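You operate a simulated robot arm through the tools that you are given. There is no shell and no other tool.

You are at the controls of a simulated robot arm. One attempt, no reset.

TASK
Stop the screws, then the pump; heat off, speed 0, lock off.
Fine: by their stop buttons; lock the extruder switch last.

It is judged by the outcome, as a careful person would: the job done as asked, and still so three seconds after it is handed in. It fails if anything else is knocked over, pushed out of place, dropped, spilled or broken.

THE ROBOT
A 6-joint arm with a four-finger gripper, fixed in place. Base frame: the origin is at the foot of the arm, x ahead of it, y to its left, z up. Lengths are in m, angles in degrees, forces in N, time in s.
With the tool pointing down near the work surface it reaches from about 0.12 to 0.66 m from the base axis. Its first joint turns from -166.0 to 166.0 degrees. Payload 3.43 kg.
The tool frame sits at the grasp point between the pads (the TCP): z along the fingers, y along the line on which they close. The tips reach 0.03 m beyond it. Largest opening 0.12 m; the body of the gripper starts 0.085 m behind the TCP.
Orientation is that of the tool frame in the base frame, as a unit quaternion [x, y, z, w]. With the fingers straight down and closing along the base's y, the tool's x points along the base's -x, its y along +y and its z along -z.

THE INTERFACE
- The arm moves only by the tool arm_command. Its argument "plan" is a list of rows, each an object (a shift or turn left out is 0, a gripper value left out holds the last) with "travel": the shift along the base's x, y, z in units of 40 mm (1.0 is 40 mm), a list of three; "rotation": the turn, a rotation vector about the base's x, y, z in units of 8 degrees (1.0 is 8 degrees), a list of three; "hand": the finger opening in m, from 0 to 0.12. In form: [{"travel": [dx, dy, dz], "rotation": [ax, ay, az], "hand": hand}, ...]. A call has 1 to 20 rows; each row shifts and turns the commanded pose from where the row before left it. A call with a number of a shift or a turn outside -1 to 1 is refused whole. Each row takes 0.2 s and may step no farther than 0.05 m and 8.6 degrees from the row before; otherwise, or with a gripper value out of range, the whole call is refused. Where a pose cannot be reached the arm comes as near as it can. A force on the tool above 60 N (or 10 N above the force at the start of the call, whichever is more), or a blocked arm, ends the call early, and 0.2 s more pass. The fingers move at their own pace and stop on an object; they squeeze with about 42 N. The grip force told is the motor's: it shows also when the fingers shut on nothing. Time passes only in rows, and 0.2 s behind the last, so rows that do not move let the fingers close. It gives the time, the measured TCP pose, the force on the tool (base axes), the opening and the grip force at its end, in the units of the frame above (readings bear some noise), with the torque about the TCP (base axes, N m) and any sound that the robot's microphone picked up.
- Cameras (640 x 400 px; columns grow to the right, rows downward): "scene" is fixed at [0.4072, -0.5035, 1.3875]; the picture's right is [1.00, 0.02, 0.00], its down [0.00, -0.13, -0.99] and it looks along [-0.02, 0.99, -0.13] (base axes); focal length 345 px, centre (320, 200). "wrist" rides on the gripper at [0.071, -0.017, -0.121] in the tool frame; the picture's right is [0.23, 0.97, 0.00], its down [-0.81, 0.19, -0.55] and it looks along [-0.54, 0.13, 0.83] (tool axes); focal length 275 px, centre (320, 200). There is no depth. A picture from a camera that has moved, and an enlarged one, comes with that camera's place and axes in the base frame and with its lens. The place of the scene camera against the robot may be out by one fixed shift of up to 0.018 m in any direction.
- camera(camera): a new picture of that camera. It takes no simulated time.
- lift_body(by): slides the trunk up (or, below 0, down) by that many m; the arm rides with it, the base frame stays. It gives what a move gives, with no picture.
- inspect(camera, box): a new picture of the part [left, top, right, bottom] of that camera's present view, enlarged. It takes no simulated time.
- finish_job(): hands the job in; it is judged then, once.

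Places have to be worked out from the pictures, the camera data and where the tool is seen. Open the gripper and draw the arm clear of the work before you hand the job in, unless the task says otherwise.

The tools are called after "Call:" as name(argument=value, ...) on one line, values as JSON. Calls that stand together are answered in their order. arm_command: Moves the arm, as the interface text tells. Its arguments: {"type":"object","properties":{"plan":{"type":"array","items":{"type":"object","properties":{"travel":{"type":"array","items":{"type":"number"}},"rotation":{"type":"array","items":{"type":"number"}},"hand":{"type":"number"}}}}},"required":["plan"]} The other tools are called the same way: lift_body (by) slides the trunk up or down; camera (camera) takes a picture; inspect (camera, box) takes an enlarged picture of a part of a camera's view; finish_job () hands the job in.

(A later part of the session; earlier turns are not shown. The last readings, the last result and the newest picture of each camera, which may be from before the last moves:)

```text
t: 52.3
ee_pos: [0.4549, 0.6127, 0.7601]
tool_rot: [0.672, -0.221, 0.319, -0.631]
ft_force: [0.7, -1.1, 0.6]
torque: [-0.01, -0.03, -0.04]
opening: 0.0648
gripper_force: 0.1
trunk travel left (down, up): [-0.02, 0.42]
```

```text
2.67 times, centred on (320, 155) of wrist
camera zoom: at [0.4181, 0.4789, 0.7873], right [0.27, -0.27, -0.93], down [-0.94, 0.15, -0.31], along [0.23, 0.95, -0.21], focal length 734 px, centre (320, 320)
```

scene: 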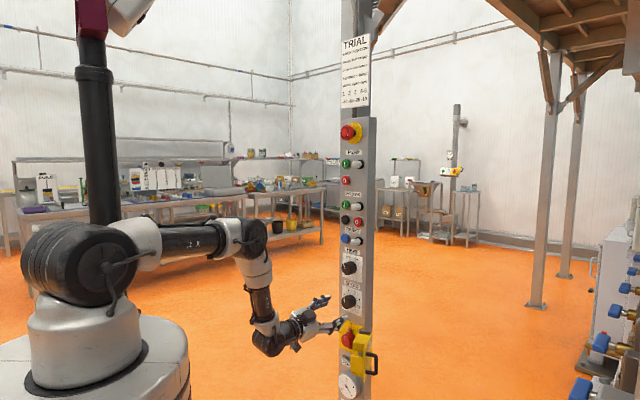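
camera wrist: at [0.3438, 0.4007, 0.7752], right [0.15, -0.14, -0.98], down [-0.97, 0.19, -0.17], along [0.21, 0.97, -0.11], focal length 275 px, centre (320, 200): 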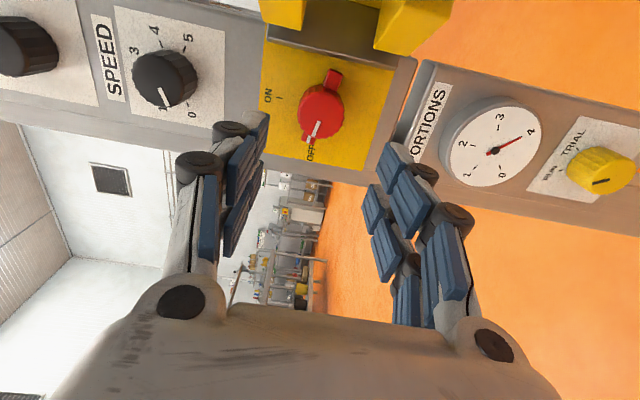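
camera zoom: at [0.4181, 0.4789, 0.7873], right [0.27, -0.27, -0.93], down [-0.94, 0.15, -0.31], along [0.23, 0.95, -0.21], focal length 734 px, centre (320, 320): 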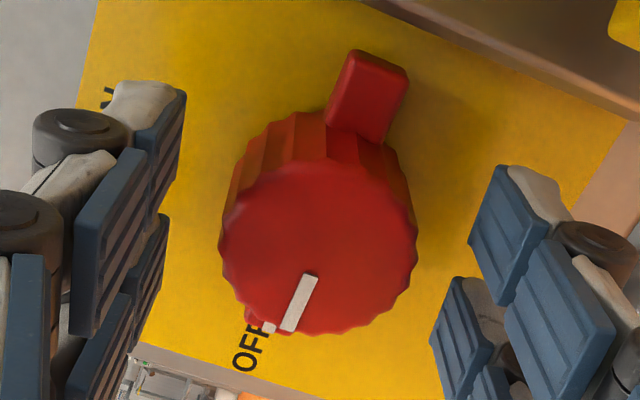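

The switch stayed on OFF after release. I'll back straight out, roll the hand level again and close the fingers to make a pusher for the gate.

Call:
arm_command(plan=[{"travel": [-0.6, -0.6, 0]}, {"travel": [-0.6, -0.6, 0]}, {"travel": [-0.6, -0.6, 0]}, {"travel": [-0.6, -0.6, 0]}, {"rotation": [0.6717, 0.6717, 0], "hand": 0.0}, {"rotation": [0.6717, 0.6717, 0]}, {"rotation": [0.6717, 0.6717, 0]}, {"rotation": [0.6717, 0.6717, 0]}, {"rotation": [0.6717, 0.6717, 0]}, {"rotation": [0.6717, 0.6717, 0]}, {"rotation": [0.6717, 0.6717, 0]}, {"rotation": [0.6717, 0.6717, 0]}, {"rotation": [0.6717, 0.6717, 0]}, {"rotation": [0.6717, 0.6717, 0]}, {"rotation": [0.6717, 0.6717, 0]}, {"rotation": [0.6717, 0.6717, 0]}, {"rotation": [0.6717, 0.6717, 0]}])

Call:
camera(camera="wrist")

Call:
inspect(camera="scene", box=[325, 310, 385, 390])

```text
t: 55.9
ee_pos: [0.3603, 0.5177, 0.7591]
tool_rot: [-0.269, 0.654, 0.27, 0.653]
ft_force: [0.2, 0.7, -0.2]
torque: [0.02, 0.01, -0.03]
opening: 0.0
gripper_force: 33.2
trunk travel left (down, up): [-0.02, 0.42]
```

```text
taken
camera wrist: at [0.2868, 0.4198, 0.6878], right [-0.69, 0.69, -0.23], down [-0.53, -0.26, 0.81], along [0.5, 0.68, 0.54], focal length 275 px, centre (320, 200)
```

wrist: 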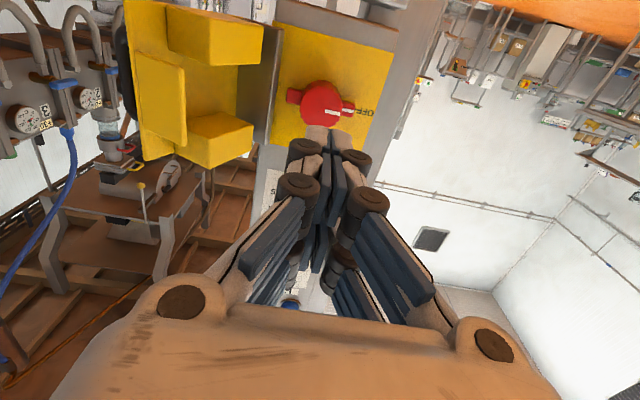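

```text
5.00 times, centred on (355, 350) of scene
camera zoom: at [0.4072, -0.5035, 1.3875], right [1.0, 0.02, 0.0], down [0.0, -0.13, -0.99], along [-0.02, 0.99, -0.13], focal length 1726 px, centre (145, -550)
```

zoom: 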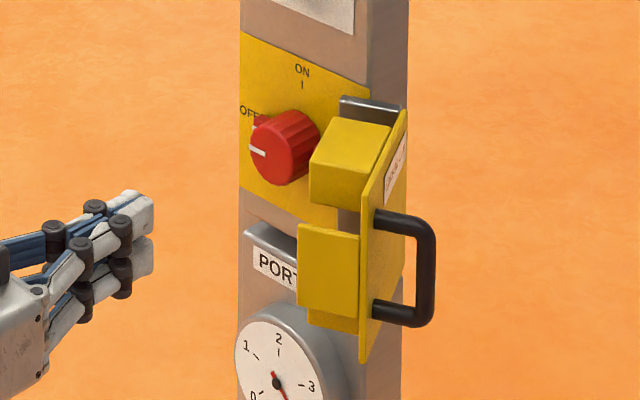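

The switch is horizontal at OFF and the gate is in full view. I'll enlarge this to fix the gate's position and height before pushing it.

Call:
inspect(camera="wrist", box=[110, 0, 290, 180])

Call:
inspect(camera="wrist", box=[255, 40, 395, 150])

```text
2.22 times, centred on (200, 90) of wrist
camera zoom: at [0.2868, 0.4198, 0.6878], right [-0.69, 0.69, -0.23], down [-0.53, -0.26, 0.81], along [0.5, 0.68, 0.54], focal length 612 px, centre (587, 444)
```

zoom: 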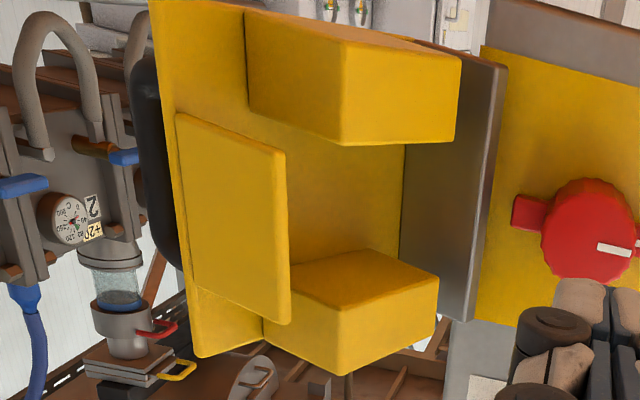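

```text
3.64 times, centred on (325, 95) of wrist
camera zoom: at [0.2868, 0.4198, 0.6878], right [-0.69, 0.69, -0.23], down [-0.53, -0.26, 0.81], along [0.5, 0.68, 0.54], focal length 1001 px, centre (302, 582)
```

zoom: 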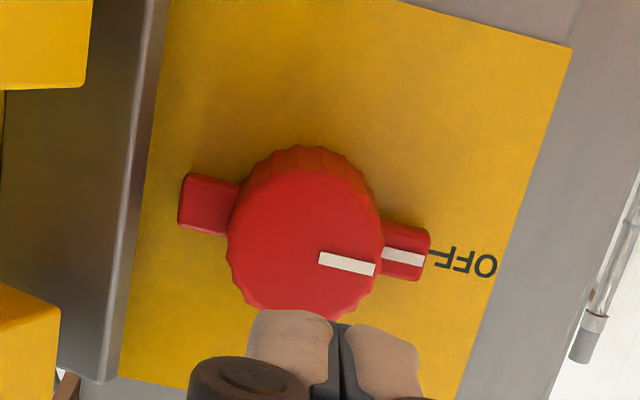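

The tab lines up exactly with the OFF mark, and the gate's gap matches the switch in that position. The gate's free top edge is at about u=0.024, f=0.707, z up to 0.818, and its handle starts below z≈0.787. I'll take the closed fingers around to the right of the gate, level with its top strip, keeping well in front.

Call:
arm_command(plan=[{"travel": [0.622, -0.693, 0.272]}, {"travel": [0.622, -0.693, 0.272]}, {"travel": [0.622, -0.693, 0.272]}, {"travel": [0.622, -0.693, 0.272]}, {"travel": [0.622, -0.693, 0.272]}])

Call:
camera(camera="wrist")

Call:
inspect(camera="scene", box=[310, 300, 410, 400])

```text
t: 57.1
ee_pos: [0.4847, 0.3793, 0.8149]
tool_rot: [-0.271, 0.653, 0.271, 0.653]
ft_force: [0.0, 0.7, 0.0]
torque: [0.04, 0.01, 0.01]
opening: 0.0002
gripper_force: 33.3
trunk travel left (down, up): [-0.02, 0.42]
```

```text
taken
camera wrist: at [0.4105, 0.2819, 0.7437], right [-0.69, 0.69, -0.23], down [-0.53, -0.26, 0.81], along [0.5, 0.68, 0.54], focal length 275 px, centre (320, 200)
```

wrist: 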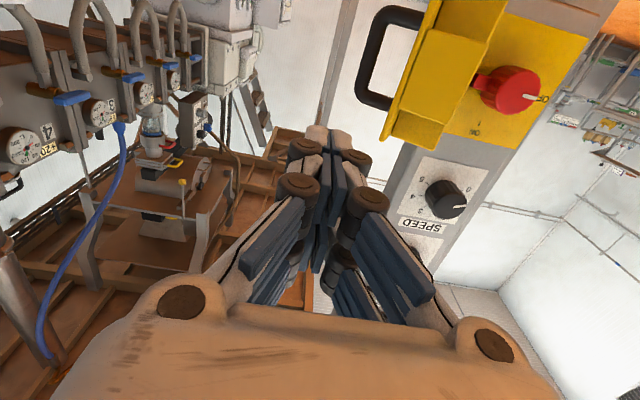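

```text
4.00 times, centred on (360, 350) of scene
camera zoom: at [0.4072, -0.5035, 1.3875], right [1.0, 0.02, 0.0], down [0.0, -0.13, -0.99], along [-0.02, 0.99, -0.13], focal length 1380 px, centre (160, -400)
```

zoom: 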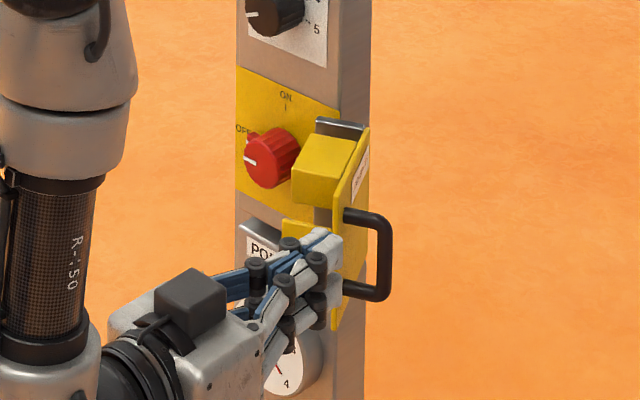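

The fingers are right of the gate with clear space around them. I'll enlarge the wrist view to check the handle and the plate's top strip before moving forward.

Call:
inspect(camera="wrist", box=[300, 0, 540, 170])

```text
2.35 times, centred on (420, 85) of wrist
camera zoom: at [0.4105, 0.2819, 0.7437], right [-0.69, 0.69, -0.23], down [-0.53, -0.26, 0.81], along [0.5, 0.68, 0.54], focal length 648 px, centre (85, 471)
```

zoom: 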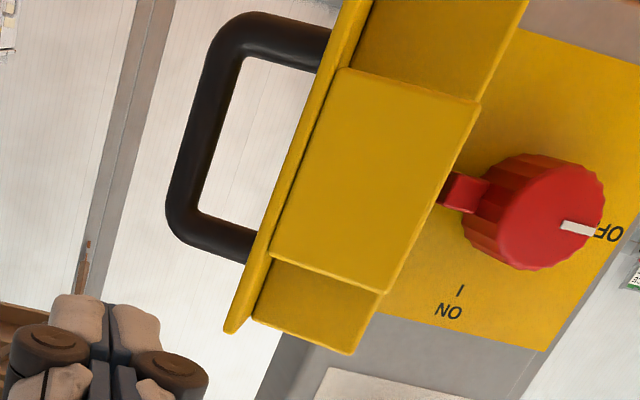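

The handle's upright bar is at u≈0.046, f≈0.732, z 0.73–0.79. Pushing that bar leftward with the side of the fingers turns the gate shut without reaching inside the handle. I'll drop to handle height, slightly further right, then move forward beside the bar.

Call:
arm_command(plan=[{"travel": [0.137, -0.137, -0.686]}, {"travel": [0.137, -0.137, -0.686]}, {"travel": [0.613, 0.613, 0]}, {"travel": [0.613, 0.613, 0]}, {"travel": [0.613, 0.613, 0]}])

Call:
camera(camera="wrist")

Call:
inspect(camera="scene", box=[310, 300, 410, 400])

```text
t: 58.3
ee_pos: [0.5705, 0.439, 0.7589]
tool_rot: [-0.271, 0.653, 0.271, 0.653]
ft_force: [0.1, 0.1, -0.6]
torque: [0.0, 0.04, -0.01]
opening: 0.0
gripper_force: 33.5
trunk travel left (down, up): [-0.02, 0.42]
```

```text
taken
camera wrist: at [0.4956, 0.3408, 0.6868], right [-0.69, 0.69, -0.23], down [-0.53, -0.26, 0.81], along [0.5, 0.68, 0.54], focal length 275 px, centre (320, 200)
```

wrist: 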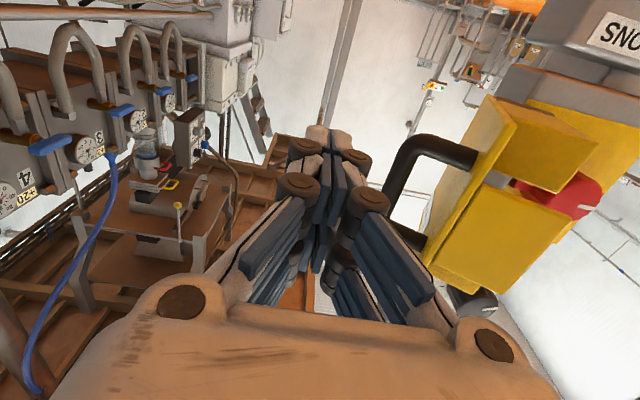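

```text
4.00 times, centred on (360, 350) of scene
camera zoom: at [0.4072, -0.5035, 1.3875], right [1.0, 0.02, 0.0], down [0.0, -0.13, -0.99], along [-0.02, 0.99, -0.13], focal length 1380 px, centre (160, -400)
```

zoom: 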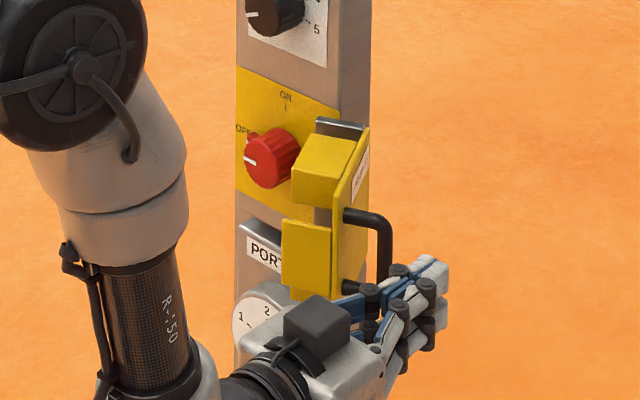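

The fingers are beside the handle bar, about 15 mm to its right. I'll push gently to the left and watch the force.

Call:
arm_command(plan=[{"travel": [-0.206, 0.147, 0]}, {"travel": [-0.206, 0.147, 0]}, {"travel": [-0.206, 0.147, 0]}])

Call:
camera(camera="wrist")

Call:
inspect(camera="scene", box=[310, 300, 410, 400])

```text
t: 59.1
ee_pos: [0.5444, 0.4581, 0.7592]
tool_rot: [-0.27, 0.653, 0.271, 0.654]
ft_force: [-0.9, -0.8, -0.6]
torque: [0.02, -0.04, -0.04]
opening: 0.0
gripper_force: 33.2
trunk travel left (down, up): [-0.02, 0.42]
```

```text
taken
camera wrist: at [0.4704, 0.3597, 0.6879], right [-0.69, 0.69, -0.23], down [-0.53, -0.26, 0.81], along [0.5, 0.68, 0.54], focal length 275 px, centre (320, 200)
```

wrist: 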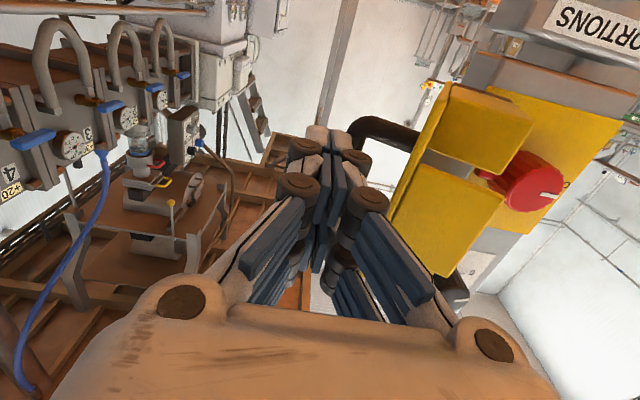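

```text
4.00 times, centred on (360, 350) of scene
camera zoom: at [0.4072, -0.5035, 1.3875], right [1.0, 0.02, 0.0], down [0.0, -0.13, -0.99], along [-0.02, 0.99, -0.13], focal length 1380 px, centre (160, -400)
```

zoom: 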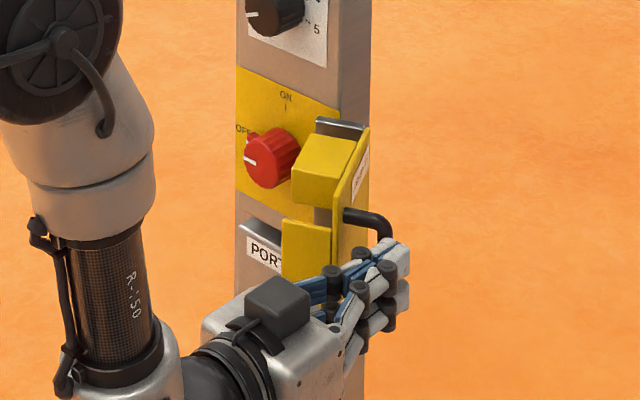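

There's no contact yet and the bar is right beside the fingertips. Continuing left in small steps.

Call:
arm_command(plan=[{"travel": [-0.1, 0.08, 0]}, {"travel": [-0.1, 0.08, 0]}, {"travel": [-0.1, 0.08, 0]}, {"travel": [-0.1, 0.08, 0]}])

Call:
camera(camera="wrist")

Call:
inspect(camera="scene", box=[310, 300, 410, 400])

```text
t: 60.1
ee_pos: [0.5381, 0.4585, 0.7591]
tool_rot: [-0.257, 0.659, 0.259, 0.658]
ft_force: [4.2, -12.3, 4.9]
torque: [-0.13, -0.17, -0.28]
opening: 0.0
gripper_force: 32.8
trunk travel left (down, up): [-0.02, 0.42]
stopped in row 4: the force on the tool passed its limit at 62 N (the readings are from after the stop); the commanded pose is now the measured one
```

```text
taken
camera wrist: at [0.4606, 0.3631, 0.6877], right [-0.66, 0.71, -0.23], down [-0.53, -0.24, 0.81], along [0.53, 0.66, 0.54], focal length 275 px, centre (320, 200)
```

wrist: 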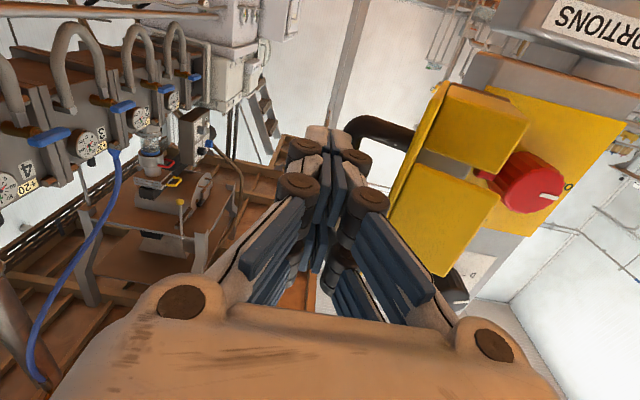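

```text
4.00 times, centred on (360, 350) of scene
camera zoom: at [0.4072, -0.5035, 1.3875], right [1.0, 0.02, 0.0], down [0.0, -0.13, -0.99], along [-0.02, 0.99, -0.13], focal length 1380 px, centre (160, -400)
```

zoom: 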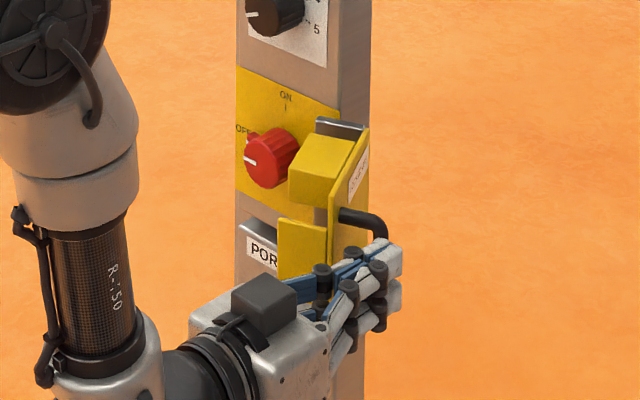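

The push jammed at 62 N. The bar has to swing toward me as well as to the left, and straight sideways pushing locks by friction, though the gate did move a few degrees with nothing else displaced. I'll ease off and follow the handle's arc, left and outward together.

Call:
arm_command(plan=[{"travel": [0.194, 0.088, 0]}, {"travel": [-0.394, 0.009, 0]}, {"travel": [-0.332, -0.032, 0]}, {"travel": [-0.318, -0.014, 0]}])

Call:
camera(camera="wrist")

Call:
inspect(camera="scene", box=[310, 300, 410, 400])

```text
t: 61.1
ee_pos: [0.5027, 0.4564, 0.7583]
tool_rot: [-0.254, 0.661, 0.256, 0.658]
ft_force: [-2.0, -49.3, 14.9]
torque: [-0.36, -0.15, -0.59]
opening: 0.0001
gripper_force: 33.1
trunk travel left (down, up): [-0.02, 0.42]
```

```text
taken
camera wrist: at [0.4247, 0.3607, 0.6873], right [-0.66, 0.72, -0.23], down [-0.53, -0.23, 0.81], along [0.53, 0.66, 0.54], focal length 275 px, centre (320, 200)
```

wrist: 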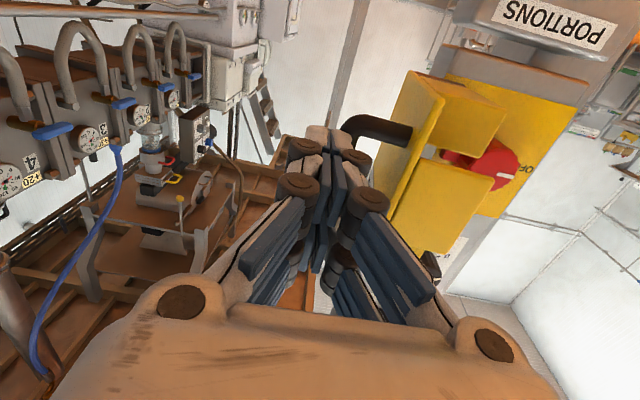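

```text
4.00 times, centred on (360, 350) of scene
camera zoom: at [0.4072, -0.5035, 1.3875], right [1.0, 0.02, 0.0], down [0.0, -0.13, -0.99], along [-0.02, 0.99, -0.13], focal length 1380 px, centre (160, -400)
```

zoom: 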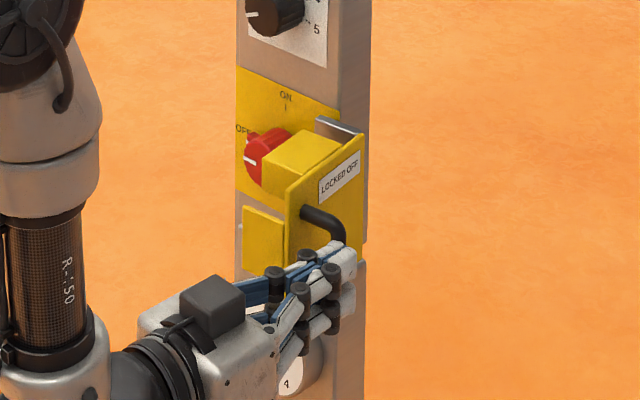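

The gate is swinging and the "LOCKED OFF" label now faces the camera. The load is around 50 N, so I'll check exactly where the fingers touch the handle before going on.

Call:
inspect(camera="wrist", box=[290, 60, 530, 260])

Call:
inspect(camera="scene", box=[335, 325, 385, 385])

```text
2.00 times, centred on (410, 160) of wrist
camera zoom: at [0.4247, 0.3607, 0.6873], right [-0.66, 0.72, -0.23], down [-0.53, -0.23, 0.81], along [0.53, 0.66, 0.54], focal length 551 px, centre (140, 280)
```

zoom: 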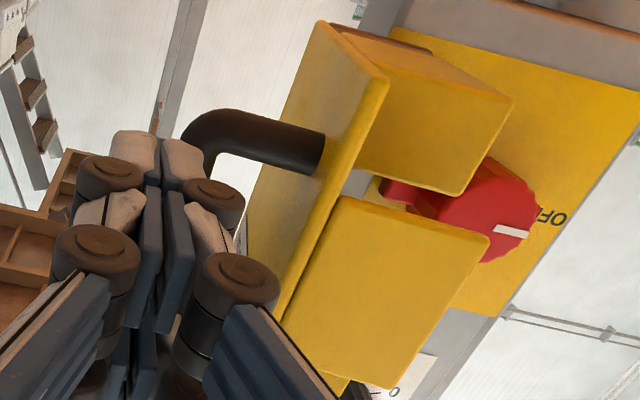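

```text
6.67 times, centred on (360, 355) of scene
camera zoom: at [0.4072, -0.5035, 1.3875], right [1.0, 0.02, 0.0], down [0.0, -0.13, -0.99], along [-0.02, 0.99, -0.13], focal length 2301 px, centre (53, -833)
```

zoom: 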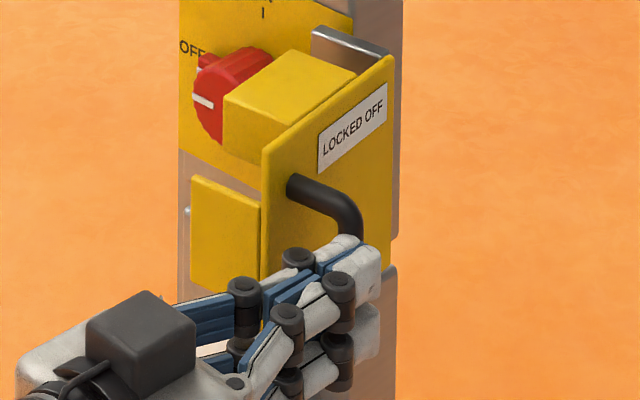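

The handle bar sits right at the corner of the fingertips, which explains the load. I'll ease off, reach about 12 mm deeper so the bar bears on the finger side, then keep following the arc more slowly.

Call:
arm_command(plan=[{"travel": [0.088, -0.088, 0]}, {"travel": [0.212, 0.212, 0]}, {"travel": [-0.124, 0.124, 0]}, {"travel": [-0.2016, 0.0106, 0]}, {"travel": [-0.2016, 0.0248, 0]}, {"travel": [-0.198, 0.0389, 0]}, {"travel": [-0.196, 0.0513, 0]}])

Call:
inspect(camera="wrist", box=[290, 60, 530, 260])

Call:
inspect(camera="scene", box=[335, 325, 385, 385])

```text
t: 61.7
ee_pos: [0.5172, 0.4621, 0.7554]
tool_rot: [-0.255, 0.663, 0.254, 0.657]
ft_force: [0.5, 1.2, 0.0]
torque: [0.02, 0.0, -0.07]
opening: 0.0
gripper_force: 33.1
trunk travel left (down, up): [-0.02, 0.42]
stopped in row 3: the force on the tool passed its limit at 64 N (the readings are from after the stop); the commanded pose is now the measured one
```

```text
2.00 times, centred on (410, 160) of wrist
camera zoom: at [0.4385, 0.3674, 0.6843], right [-0.65, 0.72, -0.23], down [-0.53, -0.22, 0.82], along [0.54, 0.66, 0.53], focal length 551 px, centre (140, 280)
```

zoom: 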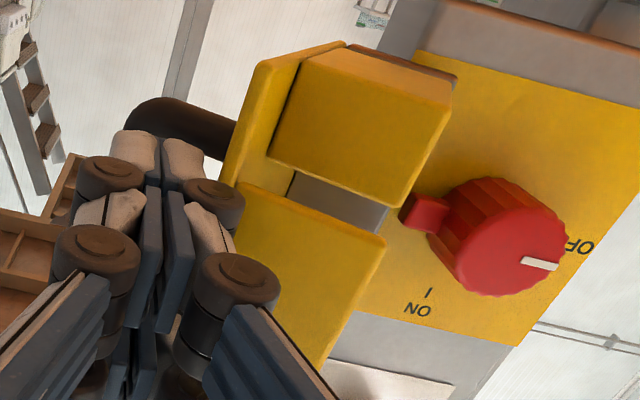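

```text
6.67 times, centred on (360, 355) of scene
camera zoom: at [0.4072, -0.5035, 1.3875], right [1.0, 0.02, 0.0], down [0.0, -0.13, -0.99], along [-0.02, 0.99, -0.13], focal length 2301 px, centre (53, -833)
```

zoom: 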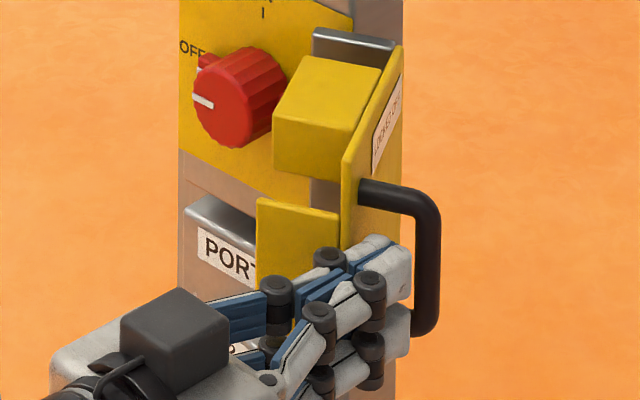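

My forward reach pushed the gate back open; nothing is damaged, and the fingers are now between its free edge and the handle bar with no load. From here I'll push on the free edge itself, keeping the tips short of the bar. I'll back off 1 cm and then move left and outward in small steps along the edge's arc.

Call:
arm_command(plan=[{"travel": [-0.186, -0.186, 0.1]}, {"travel": [-0.2537, 0.0415, 0]}, {"travel": [-0.2537, 0.0415, 0]}])

Call:
inspect(camera="wrist", box=[290, 60, 530, 260])

Call:
inspect(camera="scene", box=[335, 325, 385, 385])

```text
t: 62.5
ee_pos: [0.493, 0.456, 0.758]
tool_rot: [-0.251, 0.664, 0.252, 0.658]
ft_force: [-0.2, 0.7, -0.5]
torque: [-0.03, -0.02, 0.01]
opening: 0.0
gripper_force: 32.9
trunk travel left (down, up): [-0.02, 0.42]
```

```text
2.00 times, centred on (410, 160) of wrist
camera zoom: at [0.4134, 0.3612, 0.6883], right [-0.65, 0.72, -0.23], down [-0.53, -0.22, 0.82], along [0.54, 0.65, 0.53], focal length 551 px, centre (140, 280)
```

zoom: 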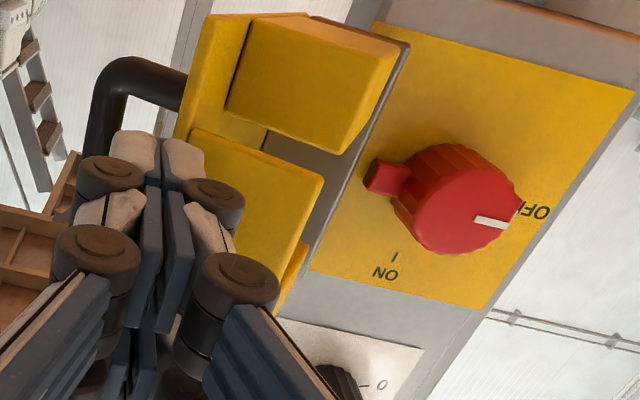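

```text
6.67 times, centred on (360, 355) of scene
camera zoom: at [0.4072, -0.5035, 1.3875], right [1.0, 0.02, 0.0], down [0.0, -0.13, -0.99], along [-0.02, 0.99, -0.13], focal length 2301 px, centre (53, -833)
```

zoom: 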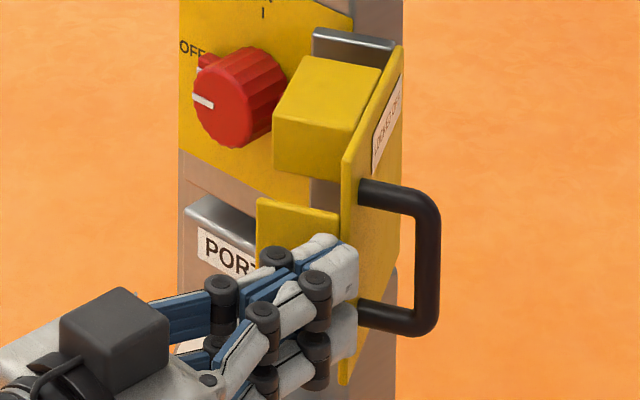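

The tips passed just in front of the gate's free edge without touching it (edge at f≈0.708, tips at 0.701). I'll go back right, come in about 17 mm deeper (still short of the bar), and push again.

Call:
arm_command(plan=[{"travel": [0.389, -0.389, 0]}, {"travel": [0.3, 0.3, 0]}, {"travel": [-0.177, 0.177, 0]}, {"travel": [-0.2449, 0.0327, 0]}, {"travel": [-0.2449, 0.0327, 0]}])

Call:
inspect(camera="wrist", box=[290, 60, 530, 260])

Call:
inspect(camera="scene", box=[335, 325, 385, 385])

```text
t: 63.7
ee_pos: [0.4918, 0.4615, 0.7605]
tool_rot: [-0.251, 0.663, 0.252, 0.658]
ft_force: [0.4, -0.1, -0.3]
torque: [0.0, -0.01, 0.0]
opening: 0.0
gripper_force: 33.6
trunk travel left (down, up): [-0.02, 0.42]
```

```text
2.00 times, centred on (410, 160) of wrist
camera zoom: at [0.4125, 0.3671, 0.6898], right [-0.65, 0.72, -0.23], down [-0.53, -0.22, 0.82], along [0.54, 0.65, 0.53], focal length 551 px, centre (140, 280)
```

zoom: 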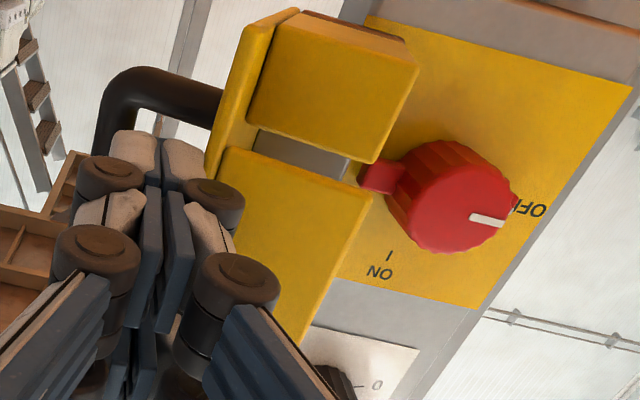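

```text
6.67 times, centred on (360, 355) of scene
camera zoom: at [0.4072, -0.5035, 1.3875], right [1.0, 0.02, 0.0], down [0.0, -0.13, -0.99], along [-0.02, 0.99, -0.13], focal length 2301 px, centre (53, -833)
```

zoom: 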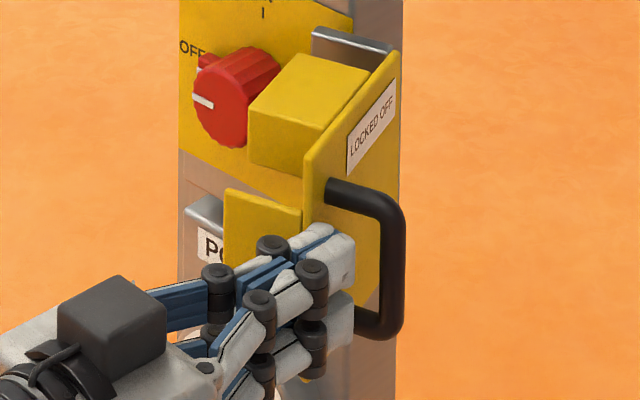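

The gate is now swinging smoothly with almost no force. Continuing along the arc.

Call:
arm_command(plan=[{"travel": [-0.1821, 0.0212, 0]}, {"travel": [-0.1821, 0.0212, 0]}, {"travel": [-0.1909, 0.0378, 0]}, {"travel": [-0.1909, 0.0378, 0]}, {"travel": [-0.1909, 0.0378, 0]}])

Call:
inspect(camera="wrist", box=[290, 60, 530, 260])

Call:
inspect(camera="scene", box=[335, 325, 385, 385])

```text
t: 64.9
ee_pos: [0.455, 0.4676, 0.7603]
tool_rot: [-0.252, 0.663, 0.252, 0.658]
ft_force: [-0.3, -0.3, -0.8]
torque: [0.02, -0.01, 0.0]
opening: 0.0
gripper_force: 33.1
trunk travel left (down, up): [-0.02, 0.42]
```

```text
2.00 times, centred on (410, 160) of wrist
camera zoom: at [0.3757, 0.3734, 0.6886], right [-0.65, 0.72, -0.23], down [-0.53, -0.22, 0.82], along [0.54, 0.65, 0.53], focal length 551 px, centre (140, 280)
```

zoom: 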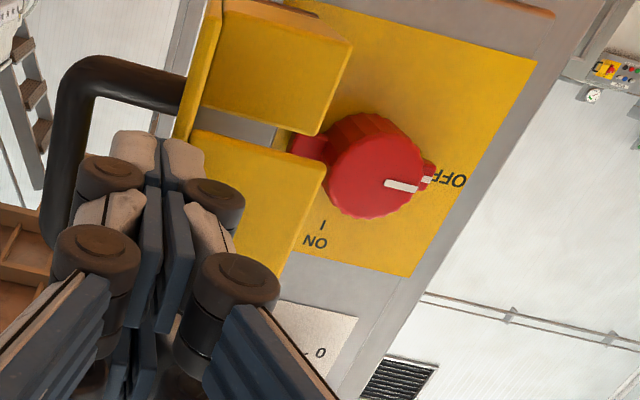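

```text
6.67 times, centred on (360, 355) of scene
camera zoom: at [0.4072, -0.5035, 1.3875], right [1.0, 0.02, 0.0], down [0.0, -0.13, -0.99], along [-0.02, 0.99, -0.13], focal length 2301 px, centre (53, -833)
```

zoom: 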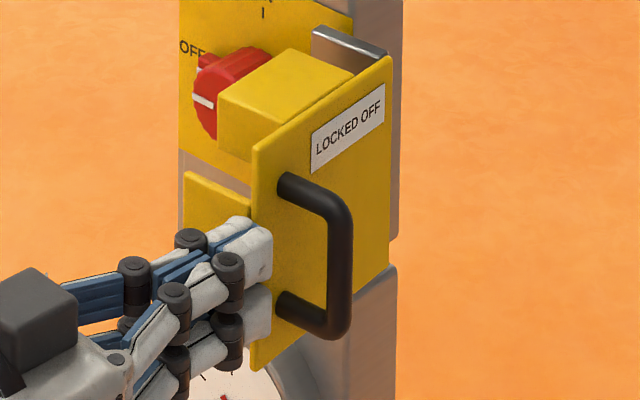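

The gate is now about 93° open, and the tips slipped just in front of its edge without force. At this angle pushing the handle bar leftward works without jamming. I'll pull out, go around to the right of the bar and come in beside it.

Call:
arm_command(plan=[{"travel": [-0.573, -0.573, 0]}, {"travel": [0.566, -0.566, 0]}, {"travel": [0.566, -0.566, 0]}, {"travel": [0.575, 0.575, 0]}, {"travel": [0.575, 0.575, 0]}])

Call:
inspect(camera="wrist", box=[290, 60, 530, 260])

Call:
inspect(camera="scene", box=[335, 325, 385, 385])

```text
t: 66.1
ee_pos: [0.5241, 0.4457, 0.7592]
tool_rot: [-0.252, 0.663, 0.252, 0.658]
ft_force: [-0.5, 0.0, 0.4]
torque: [-0.03, 0.01, -0.02]
opening: 0.0
gripper_force: 32.9
trunk travel left (down, up): [-0.02, 0.42]
```

```text
2.00 times, centred on (410, 160) of wrist
camera zoom: at [0.4445, 0.3512, 0.6888], right [-0.65, 0.72, -0.23], down [-0.53, -0.22, 0.82], along [0.54, 0.65, 0.53], focal length 551 px, centre (140, 280)
```

zoom: 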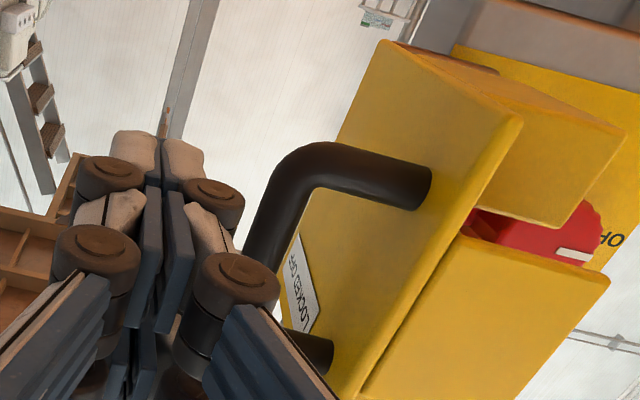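

```text
6.67 times, centred on (360, 355) of scene
camera zoom: at [0.4072, -0.5035, 1.3875], right [1.0, 0.02, 0.0], down [0.0, -0.13, -0.99], along [-0.02, 0.99, -0.13], focal length 2301 px, centre (53, -833)
```

zoom: 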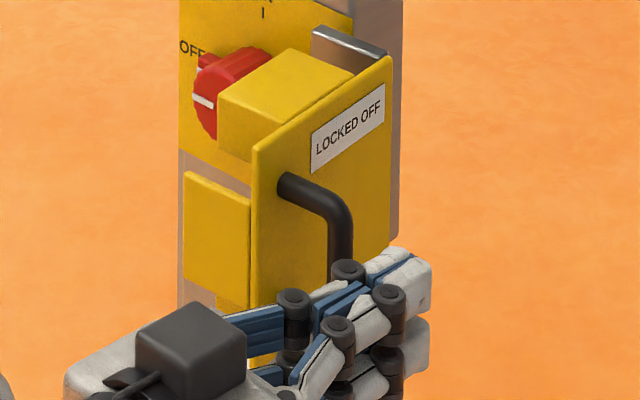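

The fingers are now just right of the handle bar, with the tips deeper than the bar. I'll push it left along its arc.

Call:
arm_command(plan=[{"travel": [-0.184, 0.184, 0]}, {"travel": [-0.23, 0.1945, 0]}, {"travel": [-0.221, 0.053, 0]}, {"travel": [-0.221, 0.053, 0]}])

Call:
inspect(camera="wrist", box=[290, 60, 530, 260])

Call:
inspect(camera="scene", box=[335, 325, 385, 385])

```text
t: 67.1
ee_pos: [0.489, 0.4617, 0.7608]
tool_rot: [-0.252, 0.664, 0.252, 0.657]
ft_force: [-4.5, -18.1, 1.7]
torque: [-0.2, 0.01, 0.02]
opening: 0.0
gripper_force: 33.6
trunk travel left (down, up): [-0.02, 0.42]
```

```text
2.00 times, centred on (410, 160) of wrist
camera zoom: at [0.4095, 0.3686, 0.6888], right [-0.65, 0.73, -0.23], down [-0.53, -0.22, 0.82], along [0.54, 0.65, 0.53], focal length 551 px, centre (140, 280)
```

zoom: 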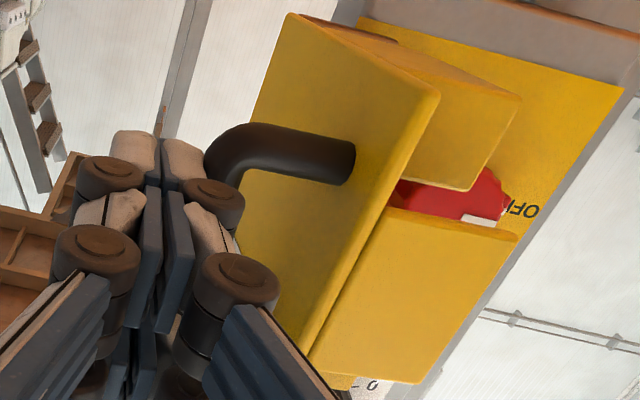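

```text
6.67 times, centred on (360, 355) of scene
camera zoom: at [0.4072, -0.5035, 1.3875], right [1.0, 0.02, 0.0], down [0.0, -0.13, -0.99], along [-0.02, 0.99, -0.13], focal length 2301 px, centre (53, -833)
```

zoom: 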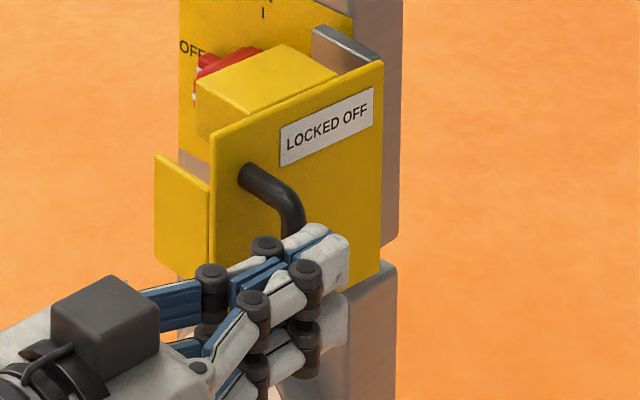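

The gate is at about 80° with a moderate load. I'll keep following the handle's arc, adding slightly more outward motion to ease the load.

Call:
arm_command(plan=[{"travel": [-0.2617, 0.053, 0]}, {"travel": [-0.2369, 0.0919, 0]}, {"travel": [-0.2281, 0.1149, 0]}, {"travel": [-0.2175, 0.1326, 0]}])

Call:
inspect(camera="wrist", box=[290, 60, 530, 260])

Call:
inspect(camera="scene", box=[335, 325, 385, 385])

```text
t: 68.1
ee_pos: [0.452, 0.4813, 0.7593]
tool_rot: [-0.253, 0.662, 0.253, 0.659]
ft_force: [0.0, 0.3, -0.4]
torque: [-0.02, 0.0, -0.02]
opening: 0.0002
gripper_force: 33.3
trunk travel left (down, up): [-0.02, 0.42]
```

```text
2.00 times, centred on (410, 160) of wrist
camera zoom: at [0.3718, 0.3874, 0.6894], right [-0.65, 0.72, -0.23], down [-0.53, -0.22, 0.82], along [0.54, 0.65, 0.53], focal length 551 px, centre (140, 280)
```

zoom: 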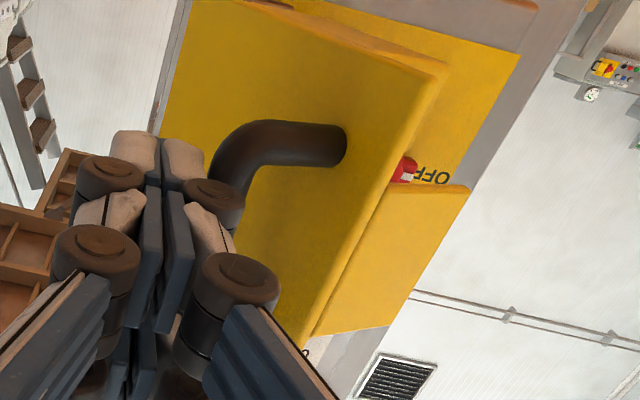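

```text
6.67 times, centred on (360, 355) of scene
camera zoom: at [0.4072, -0.5035, 1.3875], right [1.0, 0.02, 0.0], down [0.0, -0.13, -0.99], along [-0.02, 0.99, -0.13], focal length 2301 px, centre (53, -833)
```

zoom: 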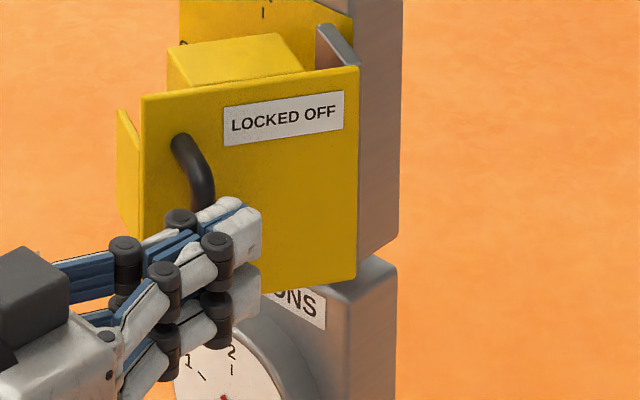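

The gate is past halfway, about 55° from closed, and moving freely. Continuing.

Call:
arm_command(plan=[{"travel": [-0.205, 0.152, 0]}, {"travel": [-0.191, 0.1697, 0]}, {"travel": [-0.175, 0.1856, 0]}, {"travel": [-0.1574, 0.1998, 0]}, {"travel": [-0.1414, 0.2122, 0]}])

Call:
inspect(camera="wrist", box=[290, 60, 530, 260])

Call:
inspect(camera="scene", box=[330, 325, 380, 385])

```text
t: 69.3
ee_pos: [0.4166, 0.5177, 0.7592]
tool_rot: [-0.252, 0.664, 0.252, 0.657]
ft_force: [0.5, -0.5, -0.2]
torque: [-0.01, 0.01, 0.01]
opening: 0.0
gripper_force: 33.1
trunk travel left (down, up): [-0.02, 0.42]
```

```text
2.00 times, centred on (410, 160) of wrist
camera zoom: at [0.3377, 0.4231, 0.6884], right [-0.65, 0.72, -0.23], down [-0.53, -0.22, 0.82], along [0.54, 0.65, 0.53], focal length 551 px, centre (140, 280)
```

zoom: 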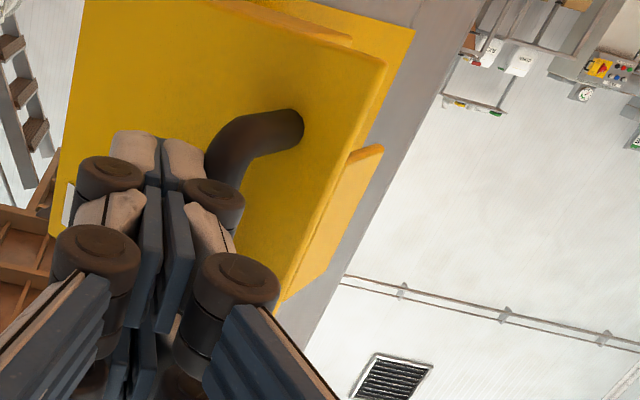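

```text
6.67 times, centred on (355, 355) of scene
camera zoom: at [0.4072, -0.5035, 1.3875], right [1.0, 0.02, 0.0], down [0.0, -0.13, -0.99], along [-0.02, 0.99, -0.13], focal length 2301 px, centre (87, -833)
```

zoom: 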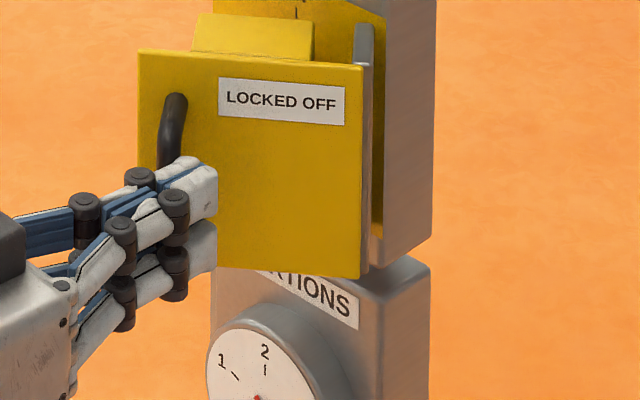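

The gate is about 30° from closed. Continuing the arc, now turning slightly inward.

Call:
arm_command(plan=[{"travel": [-0.1096, 0.2298, 0]}, {"travel": [-0.0902, 0.2387, 0]}, {"travel": [-0.0672, 0.244, 0]}, {"travel": [-0.0442, 0.2493, 0]}])

Call:
inspect(camera="wrist", box=[290, 60, 530, 260])

Call:
inspect(camera="scene", box=[325, 320, 385, 390])

```text
t: 70.3
ee_pos: [0.404, 0.5558, 0.7604]
tool_rot: [-0.252, 0.664, 0.252, 0.658]
ft_force: [-0.5, 0.4, 0.1]
torque: [0.03, 0.0, -0.02]
opening: 0.0003
gripper_force: 33.3
trunk travel left (down, up): [-0.02, 0.42]
```

```text
2.00 times, centred on (410, 160) of wrist
camera zoom: at [0.3241, 0.4618, 0.6896], right [-0.65, 0.72, -0.23], down [-0.53, -0.22, 0.82], along [0.54, 0.65, 0.53], focal length 551 px, centre (140, 280)
```

zoom: 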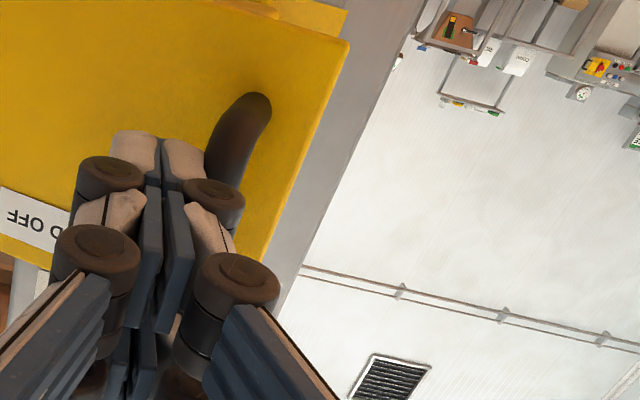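

```text
5.71 times, centred on (355, 355) of scene
camera zoom: at [0.4072, -0.5035, 1.3875], right [1.0, 0.02, 0.0], down [0.0, -0.13, -0.99], along [-0.02, 0.99, -0.13], focal length 1972 px, centre (120, -686)
```

zoom: 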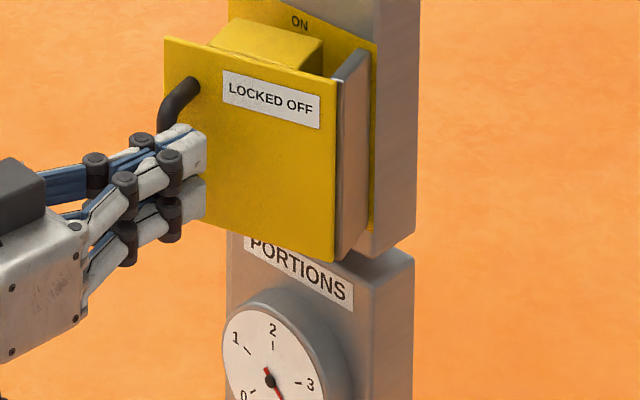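

Only about 10° remains. From here I can press straight onto the plate beside the handle, so I'll push forward slowly until it seats.

Call:
arm_command(plan=[{"travel": [0.2, 0.15, 0]}, {"travel": [0.177, 0.177, 0]}, {"travel": [0.088, 0.088, 0]}, {"travel": [0.053, 0.053, 0]}, {"travel": [0.053, 0.053, 0]}])

Call:
inspect(camera="wrist", box=[290, 60, 530, 260])

Call:
inspect(camera="scene", box=[325, 320, 385, 390])

```text
t: 71.5
ee_pos: [0.4269, 0.5759, 0.7601]
tool_rot: [-0.252, 0.664, 0.252, 0.657]
ft_force: [1.1, -0.2, 0.3]
torque: [0.02, -0.03, 0.01]
opening: 0.0
gripper_force: 32.9
trunk travel left (down, up): [-0.02, 0.42]
```

```text
2.00 times, centred on (410, 160) of wrist
camera zoom: at [0.3479, 0.4825, 0.6898], right [-0.65, 0.72, -0.23], down [-0.53, -0.22, 0.82], along [0.54, 0.65, 0.53], focal length 551 px, centre (140, 280)
```

zoom: 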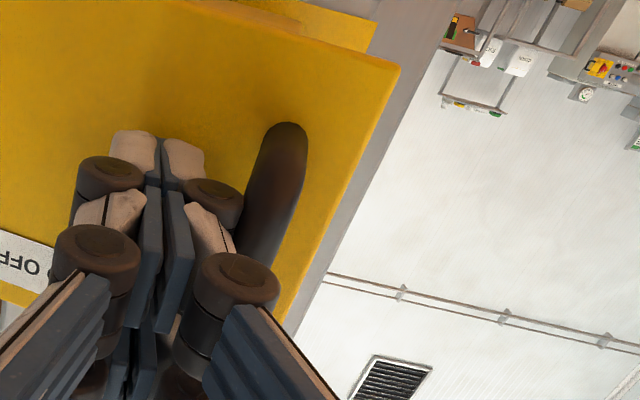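

```text
5.71 times, centred on (355, 355) of scene
camera zoom: at [0.4072, -0.5035, 1.3875], right [1.0, 0.02, 0.0], down [0.0, -0.13, -0.99], along [-0.02, 0.99, -0.13], focal length 1972 px, centre (120, -686)
```

zoom: 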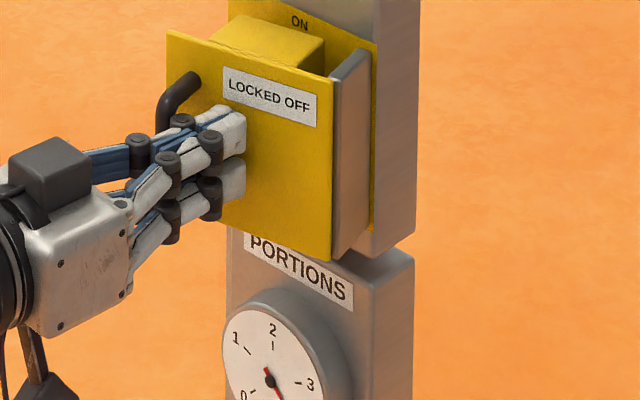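

No contact force yet. Pressing on in 3 mm steps.

Call:
arm_command(plan=[{"travel": [0.053, 0.053, 0]}, {"travel": [0.053, 0.053, 0]}, {"travel": [0.053, 0.053, 0]}, {"travel": [0.053, 0.053, 0]}])

Call:
inspect(camera="scene", box=[325, 320, 385, 390])

```text
t: 72.5
ee_pos: [0.435, 0.5856, 0.7611]
tool_rot: [-0.252, 0.663, 0.253, 0.658]
ft_force: [-0.3, 0.1, -0.5]
torque: [-0.01, -0.01, 0.0]
opening: 0.0002
gripper_force: 34.1
trunk travel left (down, up): [-0.02, 0.42]
```

```text
5.71 times, centred on (355, 355) of scene
camera zoom: at [0.4072, -0.5035, 1.3875], right [1.0, 0.02, 0.0], down [0.0, -0.13, -0.99], along [-0.02, 0.99, -0.13], focal length 1972 px, centre (120, -686)
```

zoom: 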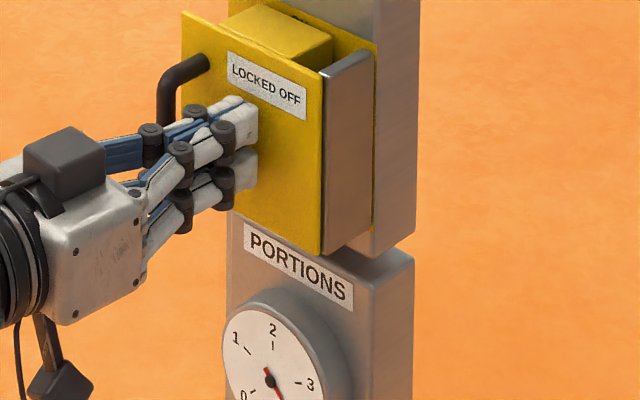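

The gate is still closing freely. Continuing until it seats.

Call:
arm_command(plan=[{"travel": [0.053, 0.053, 0]}, {"travel": [0.053, 0.053, 0]}, {"travel": [0.053, 0.053, 0]}])

Call:
inspect(camera="scene", box=[325, 320, 385, 390])

Call:
inspect(camera="wrist", box=[290, 0, 560, 260])

```text
t: 73.3
ee_pos: [0.4405, 0.5896, 0.76]
tool_rot: [-0.253, 0.663, 0.252, 0.658]
ft_force: [-15.2, -15.7, 5.2]
torque: [0.27, -0.22, 0.11]
opening: 0.0
gripper_force: 33.1
trunk travel left (down, up): [-0.02, 0.42]
```

```text
5.71 times, centred on (355, 355) of scene
camera zoom: at [0.4072, -0.5035, 1.3875], right [1.0, 0.02, 0.0], down [0.0, -0.13, -0.99], along [-0.02, 0.99, -0.13], focal length 1972 px, centre (120, -686)
```

zoom: 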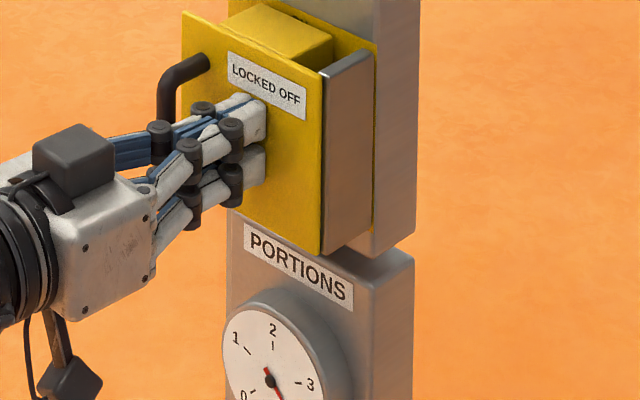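

```text
1.54 times, centred on (425, 130) of wrist
camera zoom: at [0.3603, 0.4962, 0.6897], right [-0.65, 0.72, -0.23], down [-0.53, -0.22, 0.82], along [0.54, 0.65, 0.53], focal length 424 px, centre (158, 308)
```

zoom: 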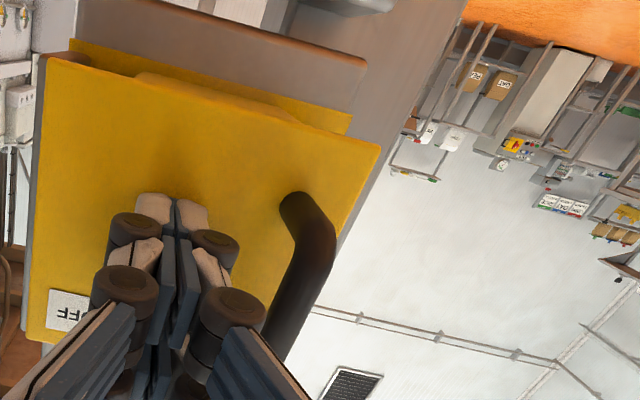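

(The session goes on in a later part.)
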